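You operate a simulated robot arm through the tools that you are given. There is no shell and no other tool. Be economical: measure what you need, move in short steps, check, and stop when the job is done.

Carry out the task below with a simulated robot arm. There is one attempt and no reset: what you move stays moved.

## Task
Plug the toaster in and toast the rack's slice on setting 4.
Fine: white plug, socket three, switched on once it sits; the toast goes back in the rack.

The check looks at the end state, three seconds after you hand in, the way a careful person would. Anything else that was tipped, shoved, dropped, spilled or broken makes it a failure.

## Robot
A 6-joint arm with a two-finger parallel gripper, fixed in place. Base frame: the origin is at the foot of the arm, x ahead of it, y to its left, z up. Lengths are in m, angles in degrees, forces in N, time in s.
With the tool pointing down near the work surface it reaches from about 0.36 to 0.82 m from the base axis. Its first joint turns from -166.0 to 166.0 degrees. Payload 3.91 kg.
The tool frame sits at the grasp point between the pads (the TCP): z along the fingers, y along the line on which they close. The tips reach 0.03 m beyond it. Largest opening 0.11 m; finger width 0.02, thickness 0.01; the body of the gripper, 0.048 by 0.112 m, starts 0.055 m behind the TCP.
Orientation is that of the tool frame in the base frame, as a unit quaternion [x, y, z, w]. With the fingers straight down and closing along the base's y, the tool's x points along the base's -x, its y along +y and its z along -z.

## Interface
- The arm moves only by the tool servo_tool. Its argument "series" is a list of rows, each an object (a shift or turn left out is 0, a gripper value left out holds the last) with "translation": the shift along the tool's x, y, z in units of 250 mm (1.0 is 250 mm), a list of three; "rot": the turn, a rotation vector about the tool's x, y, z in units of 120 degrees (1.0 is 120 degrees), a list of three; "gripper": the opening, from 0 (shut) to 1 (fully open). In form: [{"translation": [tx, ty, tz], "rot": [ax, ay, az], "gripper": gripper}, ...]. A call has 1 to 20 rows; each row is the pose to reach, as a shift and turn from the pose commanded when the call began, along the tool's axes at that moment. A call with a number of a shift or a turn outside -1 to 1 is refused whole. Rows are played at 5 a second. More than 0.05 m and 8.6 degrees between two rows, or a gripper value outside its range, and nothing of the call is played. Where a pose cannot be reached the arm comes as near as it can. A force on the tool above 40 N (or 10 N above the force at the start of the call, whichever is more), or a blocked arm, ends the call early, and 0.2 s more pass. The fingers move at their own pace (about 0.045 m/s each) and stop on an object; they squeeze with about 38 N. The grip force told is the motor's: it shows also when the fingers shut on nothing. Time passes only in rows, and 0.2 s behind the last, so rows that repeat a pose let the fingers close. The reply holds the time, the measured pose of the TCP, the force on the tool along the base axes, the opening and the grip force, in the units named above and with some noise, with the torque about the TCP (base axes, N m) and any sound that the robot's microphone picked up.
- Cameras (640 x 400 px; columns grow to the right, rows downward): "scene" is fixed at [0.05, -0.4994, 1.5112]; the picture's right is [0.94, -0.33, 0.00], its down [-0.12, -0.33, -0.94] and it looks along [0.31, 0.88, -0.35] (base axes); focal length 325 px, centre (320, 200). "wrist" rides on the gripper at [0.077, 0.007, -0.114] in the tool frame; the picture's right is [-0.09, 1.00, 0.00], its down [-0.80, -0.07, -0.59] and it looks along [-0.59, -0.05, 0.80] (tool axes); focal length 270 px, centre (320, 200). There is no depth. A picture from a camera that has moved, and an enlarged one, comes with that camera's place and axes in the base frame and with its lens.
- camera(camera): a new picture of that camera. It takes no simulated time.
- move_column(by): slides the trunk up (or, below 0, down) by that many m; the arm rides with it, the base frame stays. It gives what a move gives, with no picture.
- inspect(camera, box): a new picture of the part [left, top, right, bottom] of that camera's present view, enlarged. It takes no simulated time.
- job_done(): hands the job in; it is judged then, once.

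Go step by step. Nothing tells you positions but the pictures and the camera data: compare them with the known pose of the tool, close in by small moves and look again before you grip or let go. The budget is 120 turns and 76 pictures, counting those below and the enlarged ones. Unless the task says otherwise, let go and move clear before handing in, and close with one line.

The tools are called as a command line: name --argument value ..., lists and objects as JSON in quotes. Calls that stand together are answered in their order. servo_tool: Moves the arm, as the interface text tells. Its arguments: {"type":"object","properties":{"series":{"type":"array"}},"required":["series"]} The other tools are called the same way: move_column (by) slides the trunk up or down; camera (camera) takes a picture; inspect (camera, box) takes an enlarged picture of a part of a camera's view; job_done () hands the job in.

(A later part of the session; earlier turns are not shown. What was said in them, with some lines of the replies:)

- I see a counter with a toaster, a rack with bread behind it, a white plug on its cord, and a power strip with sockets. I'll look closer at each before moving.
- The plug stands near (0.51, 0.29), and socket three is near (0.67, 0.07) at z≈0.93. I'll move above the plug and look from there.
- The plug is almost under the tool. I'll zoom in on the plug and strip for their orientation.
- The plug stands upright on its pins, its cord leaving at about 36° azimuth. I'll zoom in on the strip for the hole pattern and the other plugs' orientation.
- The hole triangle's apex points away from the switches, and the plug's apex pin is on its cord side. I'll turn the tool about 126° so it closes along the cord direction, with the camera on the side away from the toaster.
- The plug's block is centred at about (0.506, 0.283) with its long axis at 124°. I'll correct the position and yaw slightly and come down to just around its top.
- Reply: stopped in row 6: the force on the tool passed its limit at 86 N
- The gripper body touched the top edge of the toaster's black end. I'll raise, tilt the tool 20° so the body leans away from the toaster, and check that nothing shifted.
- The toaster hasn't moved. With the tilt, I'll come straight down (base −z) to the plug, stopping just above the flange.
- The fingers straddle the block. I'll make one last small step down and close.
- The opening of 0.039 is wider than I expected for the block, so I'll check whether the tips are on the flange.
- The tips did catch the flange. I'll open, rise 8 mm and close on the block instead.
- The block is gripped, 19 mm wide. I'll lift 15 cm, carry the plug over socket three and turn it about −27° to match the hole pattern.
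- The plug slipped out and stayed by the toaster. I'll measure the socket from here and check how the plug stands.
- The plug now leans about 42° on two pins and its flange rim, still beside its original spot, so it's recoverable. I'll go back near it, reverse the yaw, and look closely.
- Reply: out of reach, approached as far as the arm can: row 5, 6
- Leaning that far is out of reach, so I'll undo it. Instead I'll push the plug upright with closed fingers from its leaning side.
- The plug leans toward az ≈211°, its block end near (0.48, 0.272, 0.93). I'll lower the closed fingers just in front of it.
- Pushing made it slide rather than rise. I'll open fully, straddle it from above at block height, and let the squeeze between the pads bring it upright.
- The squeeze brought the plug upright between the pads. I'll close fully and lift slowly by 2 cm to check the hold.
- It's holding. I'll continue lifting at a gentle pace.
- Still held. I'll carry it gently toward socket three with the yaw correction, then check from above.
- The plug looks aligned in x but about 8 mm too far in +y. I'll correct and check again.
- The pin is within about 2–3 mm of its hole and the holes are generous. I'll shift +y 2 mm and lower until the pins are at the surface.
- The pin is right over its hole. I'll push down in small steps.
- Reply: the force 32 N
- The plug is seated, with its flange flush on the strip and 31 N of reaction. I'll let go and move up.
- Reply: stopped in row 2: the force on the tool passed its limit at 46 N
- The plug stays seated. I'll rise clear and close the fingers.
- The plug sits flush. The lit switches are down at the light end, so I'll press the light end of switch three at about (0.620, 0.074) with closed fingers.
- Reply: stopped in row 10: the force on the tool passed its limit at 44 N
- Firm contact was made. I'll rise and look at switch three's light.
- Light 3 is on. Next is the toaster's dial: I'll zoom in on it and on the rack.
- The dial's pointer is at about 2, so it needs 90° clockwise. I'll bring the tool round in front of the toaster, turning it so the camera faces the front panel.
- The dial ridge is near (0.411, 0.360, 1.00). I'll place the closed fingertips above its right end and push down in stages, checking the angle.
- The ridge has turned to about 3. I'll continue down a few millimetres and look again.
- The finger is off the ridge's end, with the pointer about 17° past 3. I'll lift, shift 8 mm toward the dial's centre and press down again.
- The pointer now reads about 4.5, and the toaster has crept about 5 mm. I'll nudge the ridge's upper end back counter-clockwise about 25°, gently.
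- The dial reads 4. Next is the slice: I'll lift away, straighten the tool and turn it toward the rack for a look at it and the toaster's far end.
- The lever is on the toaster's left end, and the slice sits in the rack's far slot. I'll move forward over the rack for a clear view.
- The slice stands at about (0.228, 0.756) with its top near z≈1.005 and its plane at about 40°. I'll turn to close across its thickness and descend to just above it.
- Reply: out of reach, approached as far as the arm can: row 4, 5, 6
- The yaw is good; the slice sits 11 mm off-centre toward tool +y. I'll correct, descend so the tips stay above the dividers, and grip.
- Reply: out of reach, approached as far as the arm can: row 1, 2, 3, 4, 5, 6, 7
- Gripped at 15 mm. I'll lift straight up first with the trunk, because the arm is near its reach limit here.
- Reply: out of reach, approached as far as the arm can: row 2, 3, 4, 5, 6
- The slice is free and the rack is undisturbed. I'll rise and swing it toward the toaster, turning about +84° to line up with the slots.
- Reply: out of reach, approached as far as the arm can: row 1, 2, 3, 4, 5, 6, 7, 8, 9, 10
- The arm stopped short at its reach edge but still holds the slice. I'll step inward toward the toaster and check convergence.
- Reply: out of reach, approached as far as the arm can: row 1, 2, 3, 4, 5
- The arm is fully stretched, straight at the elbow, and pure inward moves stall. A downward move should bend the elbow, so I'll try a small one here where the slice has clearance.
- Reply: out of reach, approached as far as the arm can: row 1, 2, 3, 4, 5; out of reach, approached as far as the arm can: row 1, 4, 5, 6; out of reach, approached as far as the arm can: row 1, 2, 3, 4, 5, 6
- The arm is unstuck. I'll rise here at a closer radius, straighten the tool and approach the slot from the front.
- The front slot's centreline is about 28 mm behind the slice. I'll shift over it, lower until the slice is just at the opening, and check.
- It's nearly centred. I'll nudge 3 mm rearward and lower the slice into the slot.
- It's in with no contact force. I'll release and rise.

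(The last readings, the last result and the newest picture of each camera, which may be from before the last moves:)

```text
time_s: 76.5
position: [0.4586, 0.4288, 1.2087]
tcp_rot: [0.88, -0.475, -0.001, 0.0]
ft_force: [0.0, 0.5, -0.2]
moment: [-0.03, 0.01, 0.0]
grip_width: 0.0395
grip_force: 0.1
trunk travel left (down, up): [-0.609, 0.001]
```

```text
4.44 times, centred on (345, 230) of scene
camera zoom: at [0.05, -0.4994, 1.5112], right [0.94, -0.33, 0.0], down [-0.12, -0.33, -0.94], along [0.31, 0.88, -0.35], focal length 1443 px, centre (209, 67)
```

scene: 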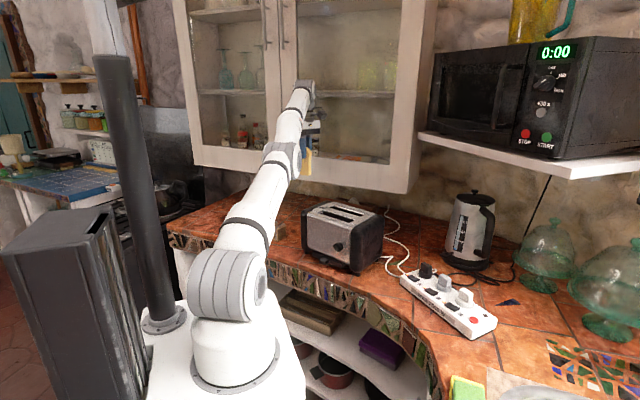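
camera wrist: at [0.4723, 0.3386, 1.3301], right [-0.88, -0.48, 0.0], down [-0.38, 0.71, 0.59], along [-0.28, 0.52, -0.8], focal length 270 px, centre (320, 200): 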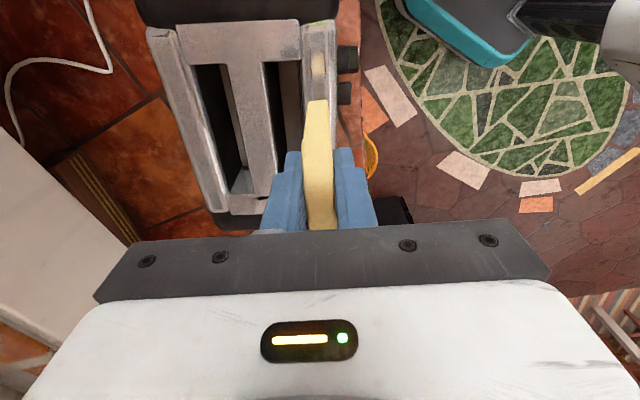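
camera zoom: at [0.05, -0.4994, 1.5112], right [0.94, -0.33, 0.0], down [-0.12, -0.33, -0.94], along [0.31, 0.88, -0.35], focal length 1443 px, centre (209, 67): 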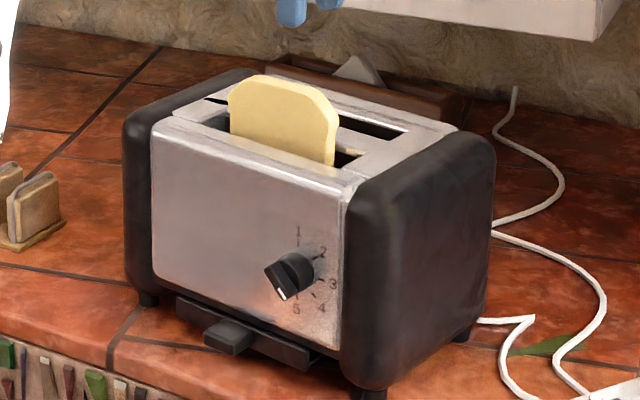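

The slice sits in the front slot. I'll close the fingers, go over the lever on the left end, tilting away from the toaster, and prepare to press.

servo_tool --series '[{"translation": [-0.12, -0.02, 0], "gripper": 0}, {"translation": [-0.29, -0.06, 0], "gripper": 0}, {"translation": [-0.46, -0.1, 0.02], "gripper": 0}, {"translation": [-0.63, -0.13, 0.06], "gripper": 0, "rot": [0, 0.04, 0]}, {"translation": [-0.716, -0.147, 0.16], "gripper": 0, "rot": [0, 0.1, 0]}, {"translation": [-0.716, -0.147, 0.3], "gripper": 0, "rot": [0, 0.167, 0]}, {"translation": [-0.716, -0.147, 0.435], "gripper": 0, "rot": [0, 0.167, 0]}]'

inspect --camera "scene" --box '[250, 160, 390, 260]'

```text
time_s: 78.1
position: [0.3895, 0.5979, 1.0985]
tcp_rot: [0.867, -0.467, 0.154, 0.083]
ft_force: [-0.2, 0.1, 0.9]
moment: [0.01, -0.01, -0.02]
grip_width: 0.0
grip_force: 37.9
trunk travel left (down, up): [-0.609, 0.001]
```

```text
4.00 times, centred on (320, 210) of scene
camera zoom: at [0.05, -0.4994, 1.5112], right [0.94, -0.33, 0.0], down [-0.12, -0.33, -0.94], along [0.31, 0.88, -0.35], focal length 1298 px, centre (320, 160)
```

zoom: 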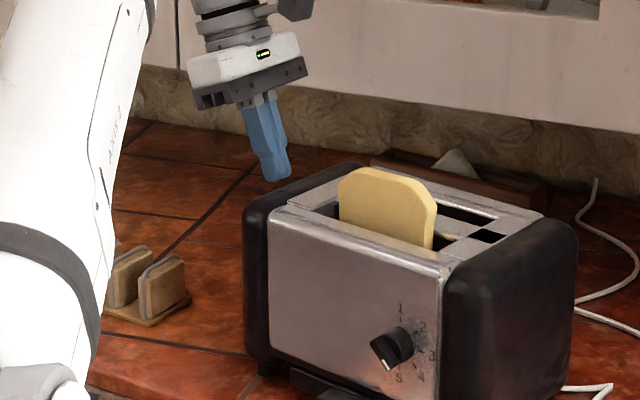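

The tip is over the lever area. I'll shift 8 mm outward for clearance and press down slowly, watching the force and listening for the latch.

servo_tool --series '[{"translation": [-0.03, 0, -0.011]}, {"translation": [-0.057, 0, 0.064]}, {"translation": [-0.071, 0, 0.102]}, {"translation": [-0.085, 0, 0.139]}, {"translation": [-0.099, 0, 0.177]}, {"translation": [-0.112, 0, 0.215]}, {"translation": [-0.126, 0, 0.252]}, {"translation": [-0.14, 0, 0.29]}, {"translation": [-0.153, 0, 0.327]}, {"translation": [-0.167, 0, 0.365]}]'

```text
time_s: 80.1
position: [0.3869, 0.6056, 1.0217]
tcp_rot: [0.867, -0.468, 0.154, 0.076]
ft_force: [-2.2, -3.3, 18.6]
moment: [-0.09, 0.05, -0.16]
grip_width: 0.0
grip_force: 37.3
trunk travel left (down, up): [-0.609, 0.001]
stopped in row 10: the force on the tool passed its limit at 47 N (the readings are from after the stop); the commanded pose is now the measured one
```

It bottomed out at the force limit. I'll raise slightly and see whether the slice stayed down.

servo_tool --series '[{"translation": [0.055, 0, -0.15]}, {"translation": [0.11, 0, -0.3]}]'

inspect --camera "scene" --box '[250, 170, 410, 290]'

```text
time_s: 80.7
position: [0.3867, 0.6057, 1.0967]
tcp_rot: [0.867, -0.467, 0.154, 0.08]
ft_force: [0.6, 0.6, -0.3]
moment: [0.0, 0.01, -0.01]
grip_width: 0.0
grip_force: 37.3
trunk travel left (down, up): [-0.609, 0.001]
```

```text
3.33 times, centred on (330, 230) of scene
camera zoom: at [0.05, -0.4994, 1.5112], right [0.94, -0.33, 0.0], down [-0.12, -0.33, -0.94], along [0.31, 0.88, -0.35], focal length 1082 px, centre (287, 100)
```

zoom: 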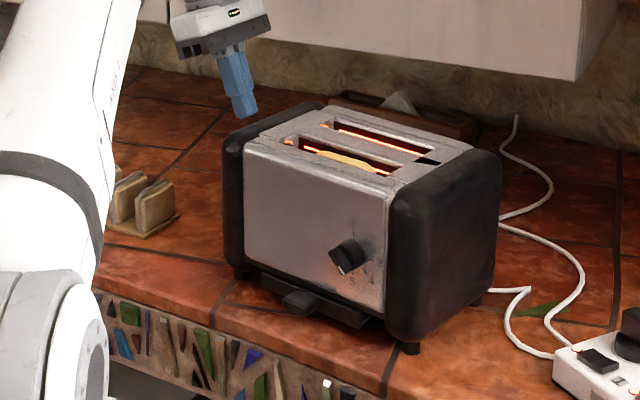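

The elements glow and the slice is down: it's toasting. I'll move to a waiting position in front, straighten the tool, and wait for the pop.

servo_tool --series '[{"translation": [0.05, 0, -0.16]}, {"translation": [0.18, 0.1, -0.2]}, {"translation": [0.32, 0.19, -0.2], "rot": [0, -0.05, 0]}, {"translation": [0.46, 0.27, -0.205], "rot": [0, -0.1, 0]}, {"translation": [0.6, 0.35, -0.207], "rot": [0, -0.167, 0]}, {"translation": [0.74, 0.42, -0.208], "rot": [0, -0.167, 0]}, {"translation": [0.869, 0.474, -0.208], "rot": [0, -0.167, 0], "gripper": 0.45}, {"translation": [0.869, 0.474, -0.208], "rot": [0, -0.167, 0]}]'

servo_tool --series '[{}, {}, {}, {}, {}, {}, {}, {}, {}, {}, {}, {}, {}, {}, {}, {}, {}, {}, {}, {}]'

servo_tool --series '[{}, {}, {}, {}, {}, {}, {}, {}, {}, {}, {}, {}, {}, {}, {}, {}, {}, {}, {}, {}]'

servo_tool --series '[{}, {}, {}, {}, {}, {}, {}, {}, {}, {}, {}, {}, {}, {}, {}, {}, {}, {}, {}, {}]'

servo_tool --series '[{}, {}, {}, {}, {}, {}, {}, {}, {}, {}, {}, {}, {}, {}, {}, {}, {}, {}, {}, {}]'

```text
time_s: 82.5
position: [0.3892, 0.3825, 1.2194]
tcp_rot: [0.88, -0.475, 0.0, -0.005]
ft_force: [0.7, 0.0, -0.7]
moment: [0.02, 0.01, -0.01]
grip_width: 0.0496
grip_force: 0.7
trunk travel left (down, up): [-0.609, 0.001]
```

```text
time_s: 86.7
position: [0.3902, 0.3847, 1.2186]
tcp_rot: [0.88, -0.474, 0.0, -0.004]
ft_force: [-0.4, 0.0, -0.8]
moment: [-0.01, -0.03, 0.02]
grip_width: 0.0496
grip_force: 0.0
trunk travel left (down, up): [-0.609, 0.001]
```

```text
time_s: 90.9
position: [0.389, 0.3836, 1.2187]
tcp_rot: [0.881, -0.474, 0.0, -0.004]
ft_force: [0.2, -1.0, -0.7]
moment: [0.04, -0.02, 0.0]
grip_width: 0.0493
grip_force: 0.1
trunk travel left (down, up): [-0.609, 0.001]
```

```text
time_s: 95.1
position: [0.3888, 0.384, 1.2182]
tcp_rot: [0.88, -0.474, 0.0, -0.003]
ft_force: [-0.2, 0.1, -0.2]
moment: [0.02, -0.04, 0.0]
grip_width: 0.0495
grip_force: 0.0
trunk travel left (down, up): [-0.609, 0.001]
```

```text
time_s: 99.3
position: [0.3888, 0.3846, 1.2182]
tcp_rot: [0.88, -0.474, 0.0, -0.003]
ft_force: [1.7, -0.3, -0.9]
moment: [0.01, -0.02, 0.04]
grip_width: 0.0495
grip_force: 0.0
trunk travel left (down, up): [-0.609, 0.001]
```

No pop yet, so I'll keep waiting.

servo_tool --series '[{}, {}, {}, {}, {}, {}, {}, {}, {}, {}, {}, {}, {}, {}, {}, {}, {}, {}, {}, {}]'

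servo_tool --series '[{}, {}, {}, {}, {}, {}, {}, {}, {}, {}, {}, {}, {}, {}, {}, {}, {}, {}, {}, {}]'

servo_tool --series '[{}, {}, {}, {}, {}, {}, {}, {}, {}, {}, {}, {}, {}, {}, {}, {}, {}, {}, {}, {}]'

servo_tool --series '[{}, {}, {}, {}, {}, {}, {}, {}, {}, {}, {}, {}, {}, {}, {}, {}, {}, {}, {}, {}]'

servo_tool --series '[{}, {}, {}, {}, {}, {}, {}, {}, {}, {}, {}, {}, {}, {}, {}, {}, {}, {}, {}, {}]'

servo_tool --series '[{}, {}, {}, {}, {}, {}, {}, {}, {}, {}, {}, {}, {}, {}, {}, {}, {}, {}, {}, {}]'

```text
time_s: 103.5
position: [0.3896, 0.3842, 1.2197]
tcp_rot: [0.88, -0.474, 0.0, -0.005]
ft_force: [0.3, 1.0, -0.8]
moment: [0.01, 0.04, -0.01]
grip_width: 0.0499
grip_force: 0.0
trunk travel left (down, up): [-0.609, 0.001]
```

```text
time_s: 107.7
position: [0.389, 0.3847, 1.2187]
tcp_rot: [0.881, -0.474, 0.0, -0.003]
ft_force: [-0.1, -0.5, 0.3]
moment: [0.0, 0.0, 0.0]
grip_width: 0.0495
grip_force: 0.0
trunk travel left (down, up): [-0.609, 0.001]
```

```text
time_s: 111.9
position: [0.3897, 0.3835, 1.2191]
tcp_rot: [0.881, -0.474, 0.0, -0.004]
ft_force: [0.4, 1.0, 0.6]
moment: [-0.01, -0.03, 0.02]
grip_width: 0.0493
grip_force: 0.0
trunk travel left (down, up): [-0.609, 0.001]
```

```text
time_s: 116.1
position: [0.3896, 0.3838, 1.2188]
tcp_rot: [0.881, -0.474, 0.001, -0.004]
ft_force: [0.5, 0.2, -0.7]
moment: [0.0, -0.05, 0.02]
grip_width: 0.0493
grip_force: 0.0
trunk travel left (down, up): [-0.609, 0.001]
```

```text
time_s: 120.3
position: [0.3899, 0.3833, 1.2198]
tcp_rot: [0.881, -0.474, 0.0, -0.003]
ft_force: [-0.3, -1.0, -0.3]
moment: [0.01, 0.02, -0.01]
grip_width: 0.0494
grip_force: 0.1
trunk travel left (down, up): [-0.609, 0.001]
```

```text
time_s: 124.5
position: [0.3883, 0.3839, 1.2192]
tcp_rot: [0.88, -0.474, 0.0, -0.004]
ft_force: [-0.2, 1.3, -0.7]
moment: [0.0, 0.0, -0.03]
grip_width: 0.0494
grip_force: 0.1
trunk travel left (down, up): [-0.609, 0.001]
```

servo_tool --series '[{}, {}, {}, {}, {}, {}, {}, {}, {}, {}, {}, {}, {}, {}, {}, {}, {}, {}, {}, {}]'

servo_tool --series '[{}, {}, {}, {}, {}, {}, {}, {}, {}, {}, {}, {}, {}, {}, {}, {}, {}, {}, {}, {}]'

servo_tool --series '[{}, {}, {}, {}, {}, {}, {}, {}, {}, {}, {}, {}, {}, {}, {}, {}, {}, {}, {}, {}]'

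servo_tool --series '[{}, {}, {}, {}, {}, {}, {}, {}, {}, {}, {}, {}, {}, {}, {}, {}, {}, {}, {}, {}]'

```text
time_s: 128.7
position: [0.3895, 0.3833, 1.2192]
tcp_rot: [0.88, -0.474, 0.0, -0.004]
ft_force: [-0.3, 0.7, 0.3]
moment: [0.02, -0.01, -0.01]
grip_width: 0.0492
grip_force: 0.0
trunk travel left (down, up): [-0.609, 0.001]
```

```text
time_s: 132.9
position: [0.3889, 0.3835, 1.2192]
tcp_rot: [0.881, -0.474, 0.0, -0.003]
ft_force: [0.3, 0.1, -0.4]
moment: [0.0, 0.0, 0.01]
grip_width: 0.0497
grip_force: 0.0
trunk travel left (down, up): [-0.609, 0.001]
```

```text
time_s: 137.1
position: [0.3896, 0.3852, 1.2192]
tcp_rot: [0.881, -0.474, 0.0, -0.004]
ft_force: [0.7, -0.1, -0.1]
moment: [0.02, 0.0, -0.04]
grip_width: 0.0493
grip_force: 0.0
trunk travel left (down, up): [-0.609, 0.001]
```

```text
time_s: 141.3
position: [0.391, 0.3835, 1.2186]
tcp_rot: [0.881, -0.473, 0.0, -0.004]
ft_force: [-0.1, 0.1, 0.5]
moment: [-0.03, 0.02, -0.02]
grip_width: 0.0497
grip_force: 0.1
trunk travel left (down, up): [-0.609, 0.001]
```

servo_tool --series '[{}, {}, {}, {}, {}, {}, {}, {}, {}, {}, {}, {}, {}, {}, {}, {}, {}, {}, {}, {}]'

servo_tool --series '[{}, {}, {}, {}, {}, {}, {}, {}, {}, {}, {}, {}, {}, {}, {}, {}, {}, {}, {}, {}]'

servo_tool --series '[{}, {}, {}, {}, {}, {}, {}, {}, {}, {}, {}, {}, {}, {}, {}, {}, {}, {}, {}, {}]'

servo_tool --series '[{}, {}, {}, {}, {}, {}, {}, {}, {}, {}, {}, {}, {}, {}, {}, {}, {}, {}, {}, {}]'

```text
time_s: 145.5
position: [0.3895, 0.3827, 1.2198]
tcp_rot: [0.88, -0.474, 0.0, -0.004]
ft_force: [-0.9, -0.3, -0.8]
moment: [0.01, -0.01, -0.01]
grip_width: 0.0495
grip_force: 0.0
trunk travel left (down, up): [-0.609, 0.001]
```

```text
time_s: 149.7
position: [0.3904, 0.384, 1.2198]
tcp_rot: [0.881, -0.474, 0.0, -0.005]
ft_force: [-0.3, 0.0, 0.5]
moment: [0.01, -0.01, -0.03]
grip_width: 0.0497
grip_force: 0.1
trunk travel left (down, up): [-0.609, 0.001]
```

```text
time_s: 153.9
position: [0.39, 0.384, 1.2191]
tcp_rot: [0.88, -0.474, 0.0, -0.004]
ft_force: [0.4, 0.3, -0.1]
moment: [-0.02, 0.02, 0.01]
grip_width: 0.0494
grip_force: 0.0
trunk travel left (down, up): [-0.609, 0.001]
```

```text
time_s: 158.1
position: [0.3891, 0.3844, 1.2195]
tcp_rot: [0.881, -0.473, 0.0, -0.003]
ft_force: [-0.1, 0.1, 0.3]
moment: [0.02, 0.02, 0.01]
grip_width: 0.0496
grip_force: 0.0
trunk travel left (down, up): [-0.609, 0.001]
```

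About 78 s have passed with no sound reported, so I'll check the toaster with one picture.

inspect --camera "scene" --box '[230, 170, 410, 290]'

```text
3.33 times, centred on (320, 230) of scene
camera zoom: at [0.05, -0.4994, 1.5112], right [0.94, -0.33, 0.0], down [-0.12, -0.33, -0.94], along [0.31, 0.88, -0.35], focal length 1082 px, centre (320, 100)
```

zoom: 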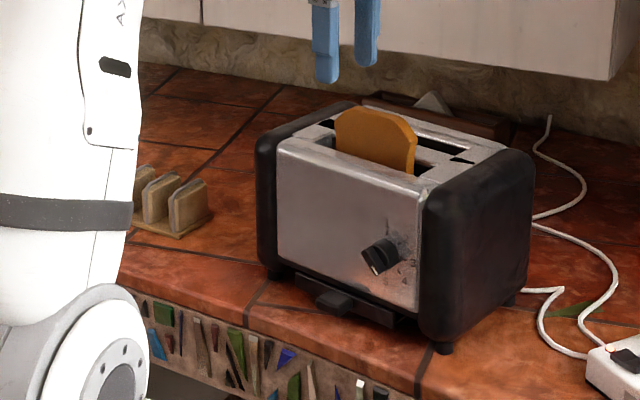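

Golden toast has popped up in the same place. I'll go over it, descend with the fingers either side, grip and lift.

servo_tool --series '[{"translation": [0, -0.16, 0], "gripper": 0.45}, {"translation": [0, -0.325, 0], "gripper": 0.45}, {"translation": [0, -0.325, 0.14], "gripper": 0.45}, {"translation": [0, -0.325, 0.28], "gripper": 0.45}, {"translation": [0, -0.325, 0.37], "gripper": 0.45}, {"translation": [0, -0.325, 0.428], "gripper": 0.45}, {"translation": [0, -0.325, 0.428], "gripper": 0.1}, {"translation": [0, -0.325, 0.428], "gripper": 0}, {"translation": [0, -0.325, 0.428], "gripper": 0}, {"translation": [0, -0.325, 0.428], "gripper": 0}, {"translation": [0, -0.325, 0.4], "gripper": 0}, {"translation": [0, -0.325, 0.36], "gripper": 0}, {"translation": [0, -0.325, 0.28], "gripper": 0}, {"translation": [0, -0.325, 0.18], "gripper": 0}, {"translation": [0, -0.325, 0.06], "gripper": 0}, {"translation": [0, -0.325, -0.04], "gripper": 0}]'

```text
time_s: 161.5
position: [0.4572, 0.4296, 1.2293]
tcp_rot: [0.88, -0.474, 0.0, -0.004]
ft_force: [0.7, 0.6, -0.3]
moment: [0.01, -0.03, -0.03]
grip_width: 0.0144
grip_force: 7.8
trunk travel left (down, up): [-0.609, 0.001]
```

The toast is held. I'll carry it back toward the rack at close radius, turning it on the way.

servo_tool --series '[{"translation": [-0.06, 0.12, 0]}, {"translation": [-0.15, 0.24, 0]}, {"translation": [-0.26, 0.34, 0.01], "rot": [0, 0, 0.069]}, {"translation": [-0.38, 0.41, 0.02], "rot": [0, 0, 0.138]}, {"translation": [-0.5, 0.47, 0.036], "rot": [0, 0, 0.207]}, {"translation": [-0.5, 0.47, 0.036], "rot": [0, 0, 0.276]}, {"translation": [-0.5, 0.47, 0.036], "rot": [0, 0, 0.347]}]'

```text
time_s: 163.1
position: [0.2902, 0.4687, 1.219]
tcp_rot: [-0.654, 0.757, 0.0, 0.004]
ft_force: [-0.5, 0.2, -0.4]
moment: [-0.01, 0.01, -0.01]
grip_width: 0.0146
grip_force: 8.0
trunk travel left (down, up): [-0.609, 0.001]
```

servo_tool --series '[{"translation": [-0.09, 0.12, 0.02], "rot": [0, 0, 0.069]}, {"translation": [-0.19, 0.25, 0.06], "rot": [0, 0, 0.138]}, {"translation": [-0.29, 0.37, 0.14], "rot": [0, 0, 0.207]}, {"translation": [-0.38, 0.47, 0.25], "rot": [0, 0, 0.276]}, {"translation": [-0.46, 0.55, 0.37], "rot": [0, 0, 0.347]}, {"translation": [-0.526, 0.583, 0.476], "rot": [0, 0, 0.347]}, {"translation": [-0.526, 0.583, 0.476], "rot": [0, 0, 0.347]}]'

```text
time_s: 164.7
position: [0.1665, 0.6205, 1.1006]
tcp_rot: [-0.343, 0.939, 0.003, 0.003]
ft_force: [0.1, 0.2, -0.9]
moment: [-0.01, -0.01, 0.05]
grip_width: 0.0144
grip_force: 8.3
trunk travel left (down, up): [-0.609, 0.001]
```

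servo_tool --series '[{"translation": [-0.1, 0.067, 0.09]}, {"translation": [-0.2, 0.134, 0.09]}, {"translation": [-0.31, 0.2, 0.09]}, {"translation": [-0.43, 0.268, 0.09]}, {"translation": [-0.43, 0.268, 0.09]}]'

inspect --camera "wrist" --box '[220, 40, 420, 220]'

```text
time_s: 165.9
position: [0.2051, 0.7418, 1.0803]
tcp_rot: [-0.343, 0.939, 0.003, 0.003]
ft_force: [0.6, 0.2, 0.3]
moment: [0.03, 0.03, -0.02]
grip_width: 0.0145
grip_force: 7.5
trunk travel left (down, up): [-0.609, 0.001]
```

```text
2.22 times, centred on (320, 130) of wrist
camera zoom: at [0.1425, 0.6953, 1.1932], right [-0.57, 0.82, 0.0], down [0.66, 0.46, 0.6], along [0.49, 0.35, -0.8], focal length 601 px, centre (320, 356)
```

zoom: 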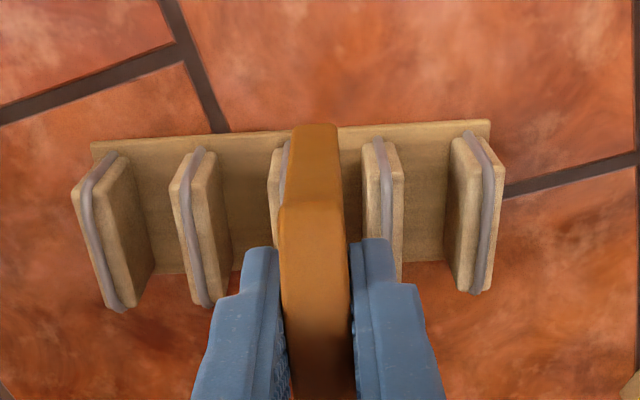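

The toast is about 4 mm off the gap's centre. I'll shift, lower between the dividers, and slide outward to its original depth.

servo_tool --series '[{"translation": [0, 0.0176, 0]}, {"translation": [0, 0.0176, 0.05]}, {"translation": [0, 0.0176, 0.1]}, {"translation": [-0.01, 0.0176, 0.15]}, {"translation": [-0.02, 0.0176, 0.2]}, {"translation": [-0.035, 0.0176, 0.24]}]'

inspect --camera "wrist" --box '[220, 40, 420, 220]'

```text
time_s: 167.3
position: [0.2087, 0.7507, 1.0182]
tcp_rot: [-0.343, 0.939, 0.002, 0.003]
ft_force: [0.0, 0.0, -1.2]
moment: [-0.01, 0.01, -0.02]
grip_width: 0.0146
grip_force: 8.6
trunk travel left (down, up): [-0.609, 0.001]
```

```text
2.22 times, centred on (320, 130) of wrist
camera zoom: at [0.1461, 0.7052, 1.1327], right [-0.57, 0.82, 0.0], down [0.66, 0.46, 0.6], along [0.49, 0.35, -0.8], focal length 601 px, centre (320, 356)
```

zoom: 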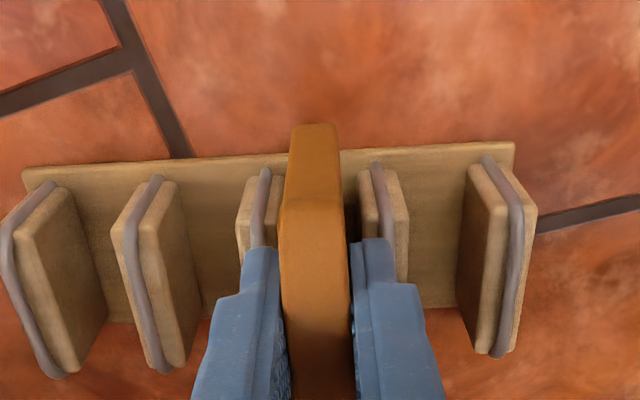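

The toast is between the dividers but sticks out about 15 mm toward the front. I'll slide it outward and lower it to rest.

servo_tool --series '[{"translation": [-0.015, 0, 0.01]}, {"translation": [-0.03, 0, 0.02]}, {"translation": [-0.04, 0, 0.03]}, {"translation": [-0.04, 0, 0.04]}, {"translation": [-0.04, 0, 0.05]}, {"translation": [-0.04, 0, 0.06]}]'

```text
time_s: 168.7
position: [0.2176, 0.7565, 1.0044]
tcp_rot: [-0.343, 0.939, 0.003, 0.004]
ft_force: [0.5, 0.8, -1.1]
moment: [-0.02, -0.02, 0.02]
grip_width: 0.0146
grip_force: 8.4
trunk travel left (down, up): [-0.609, 0.001]
```

servo_tool --series '[{"translation": [0, 0, 0.01]}, {"translation": [0, 0, 0.02]}, {"translation": [0, 0, 0.03]}, {"translation": [0, 0, 0.038]}]'

```text
time_s: 169.7
position: [0.2165, 0.7566, 0.9964]
tcp_rot: [-0.343, 0.939, 0.003, 0.003]
ft_force: [-0.7, 0.9, 7.6]
moment: [0.07, 0.01, 0.0]
grip_width: 0.0149
grip_force: 7.8
trunk travel left (down, up): [-0.609, 0.001]
```

It's resting on the rack at 7.6 N. I'll release, then leave upward while drawing back along the toast's plane.

servo_tool --series '[{"gripper": 0.2}, {"gripper": 0.36}, {"gripper": 0.4}, {"translation": [0.05, 0, -0.04], "gripper": 0.4}, {"translation": [0.12, 0, -0.1], "gripper": 0.4}, {"translation": [0.2, 0, -0.17], "gripper": 0.4}, {"translation": [0.3, 0, -0.27], "gripper": 0.4}, {"translation": [0.42, 0, -0.37], "gripper": 0.4}, {"translation": [0.55, 0, -0.45], "gripper": 0.4}]'

camera --camera "wrist"

```text
time_s: 171.7
position: [0.1092, 0.6677, 1.1074]
tcp_rot: [-0.343, 0.939, 0.003, 0.004]
ft_force: [-0.3, -0.3, 0.1]
moment: [0.02, -0.03, -0.01]
grip_width: 0.044
grip_force: 0.1
trunk travel left (down, up): [-0.609, 0.001]
```

```text
refused: no pictures are left
```

I have no pictures left, but the toast rested on the rack and the exit showed no contact. I'll draw back a little further and hand in.

servo_tool --series '[{"translation": [0.05, -0.1, -0.12]}, {"translation": [0.1, -0.2, -0.24]}, {"translation": [0.15, -0.3, -0.34]}]'

job_done

```text
time_s: 172.5
position: [0.1283, 0.5838, 1.1927]
tcp_rot: [-0.343, 0.939, 0.004, 0.003]
ft_force: [0.3, 0.0, 0.3]
moment: [0.0, 0.01, -0.02]
grip_width: 0.0441
grip_force: 0.1
trunk travel left (down, up): [-0.609, 0.001]
```

```text
The job is handed in.
```

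The white plug is in socket three and switched on, the slice was toasted on setting 4 and is back in the rack (its final stance unseen, as my pictures had run out), and the toaster crept about 5 mm when I turned its dial.
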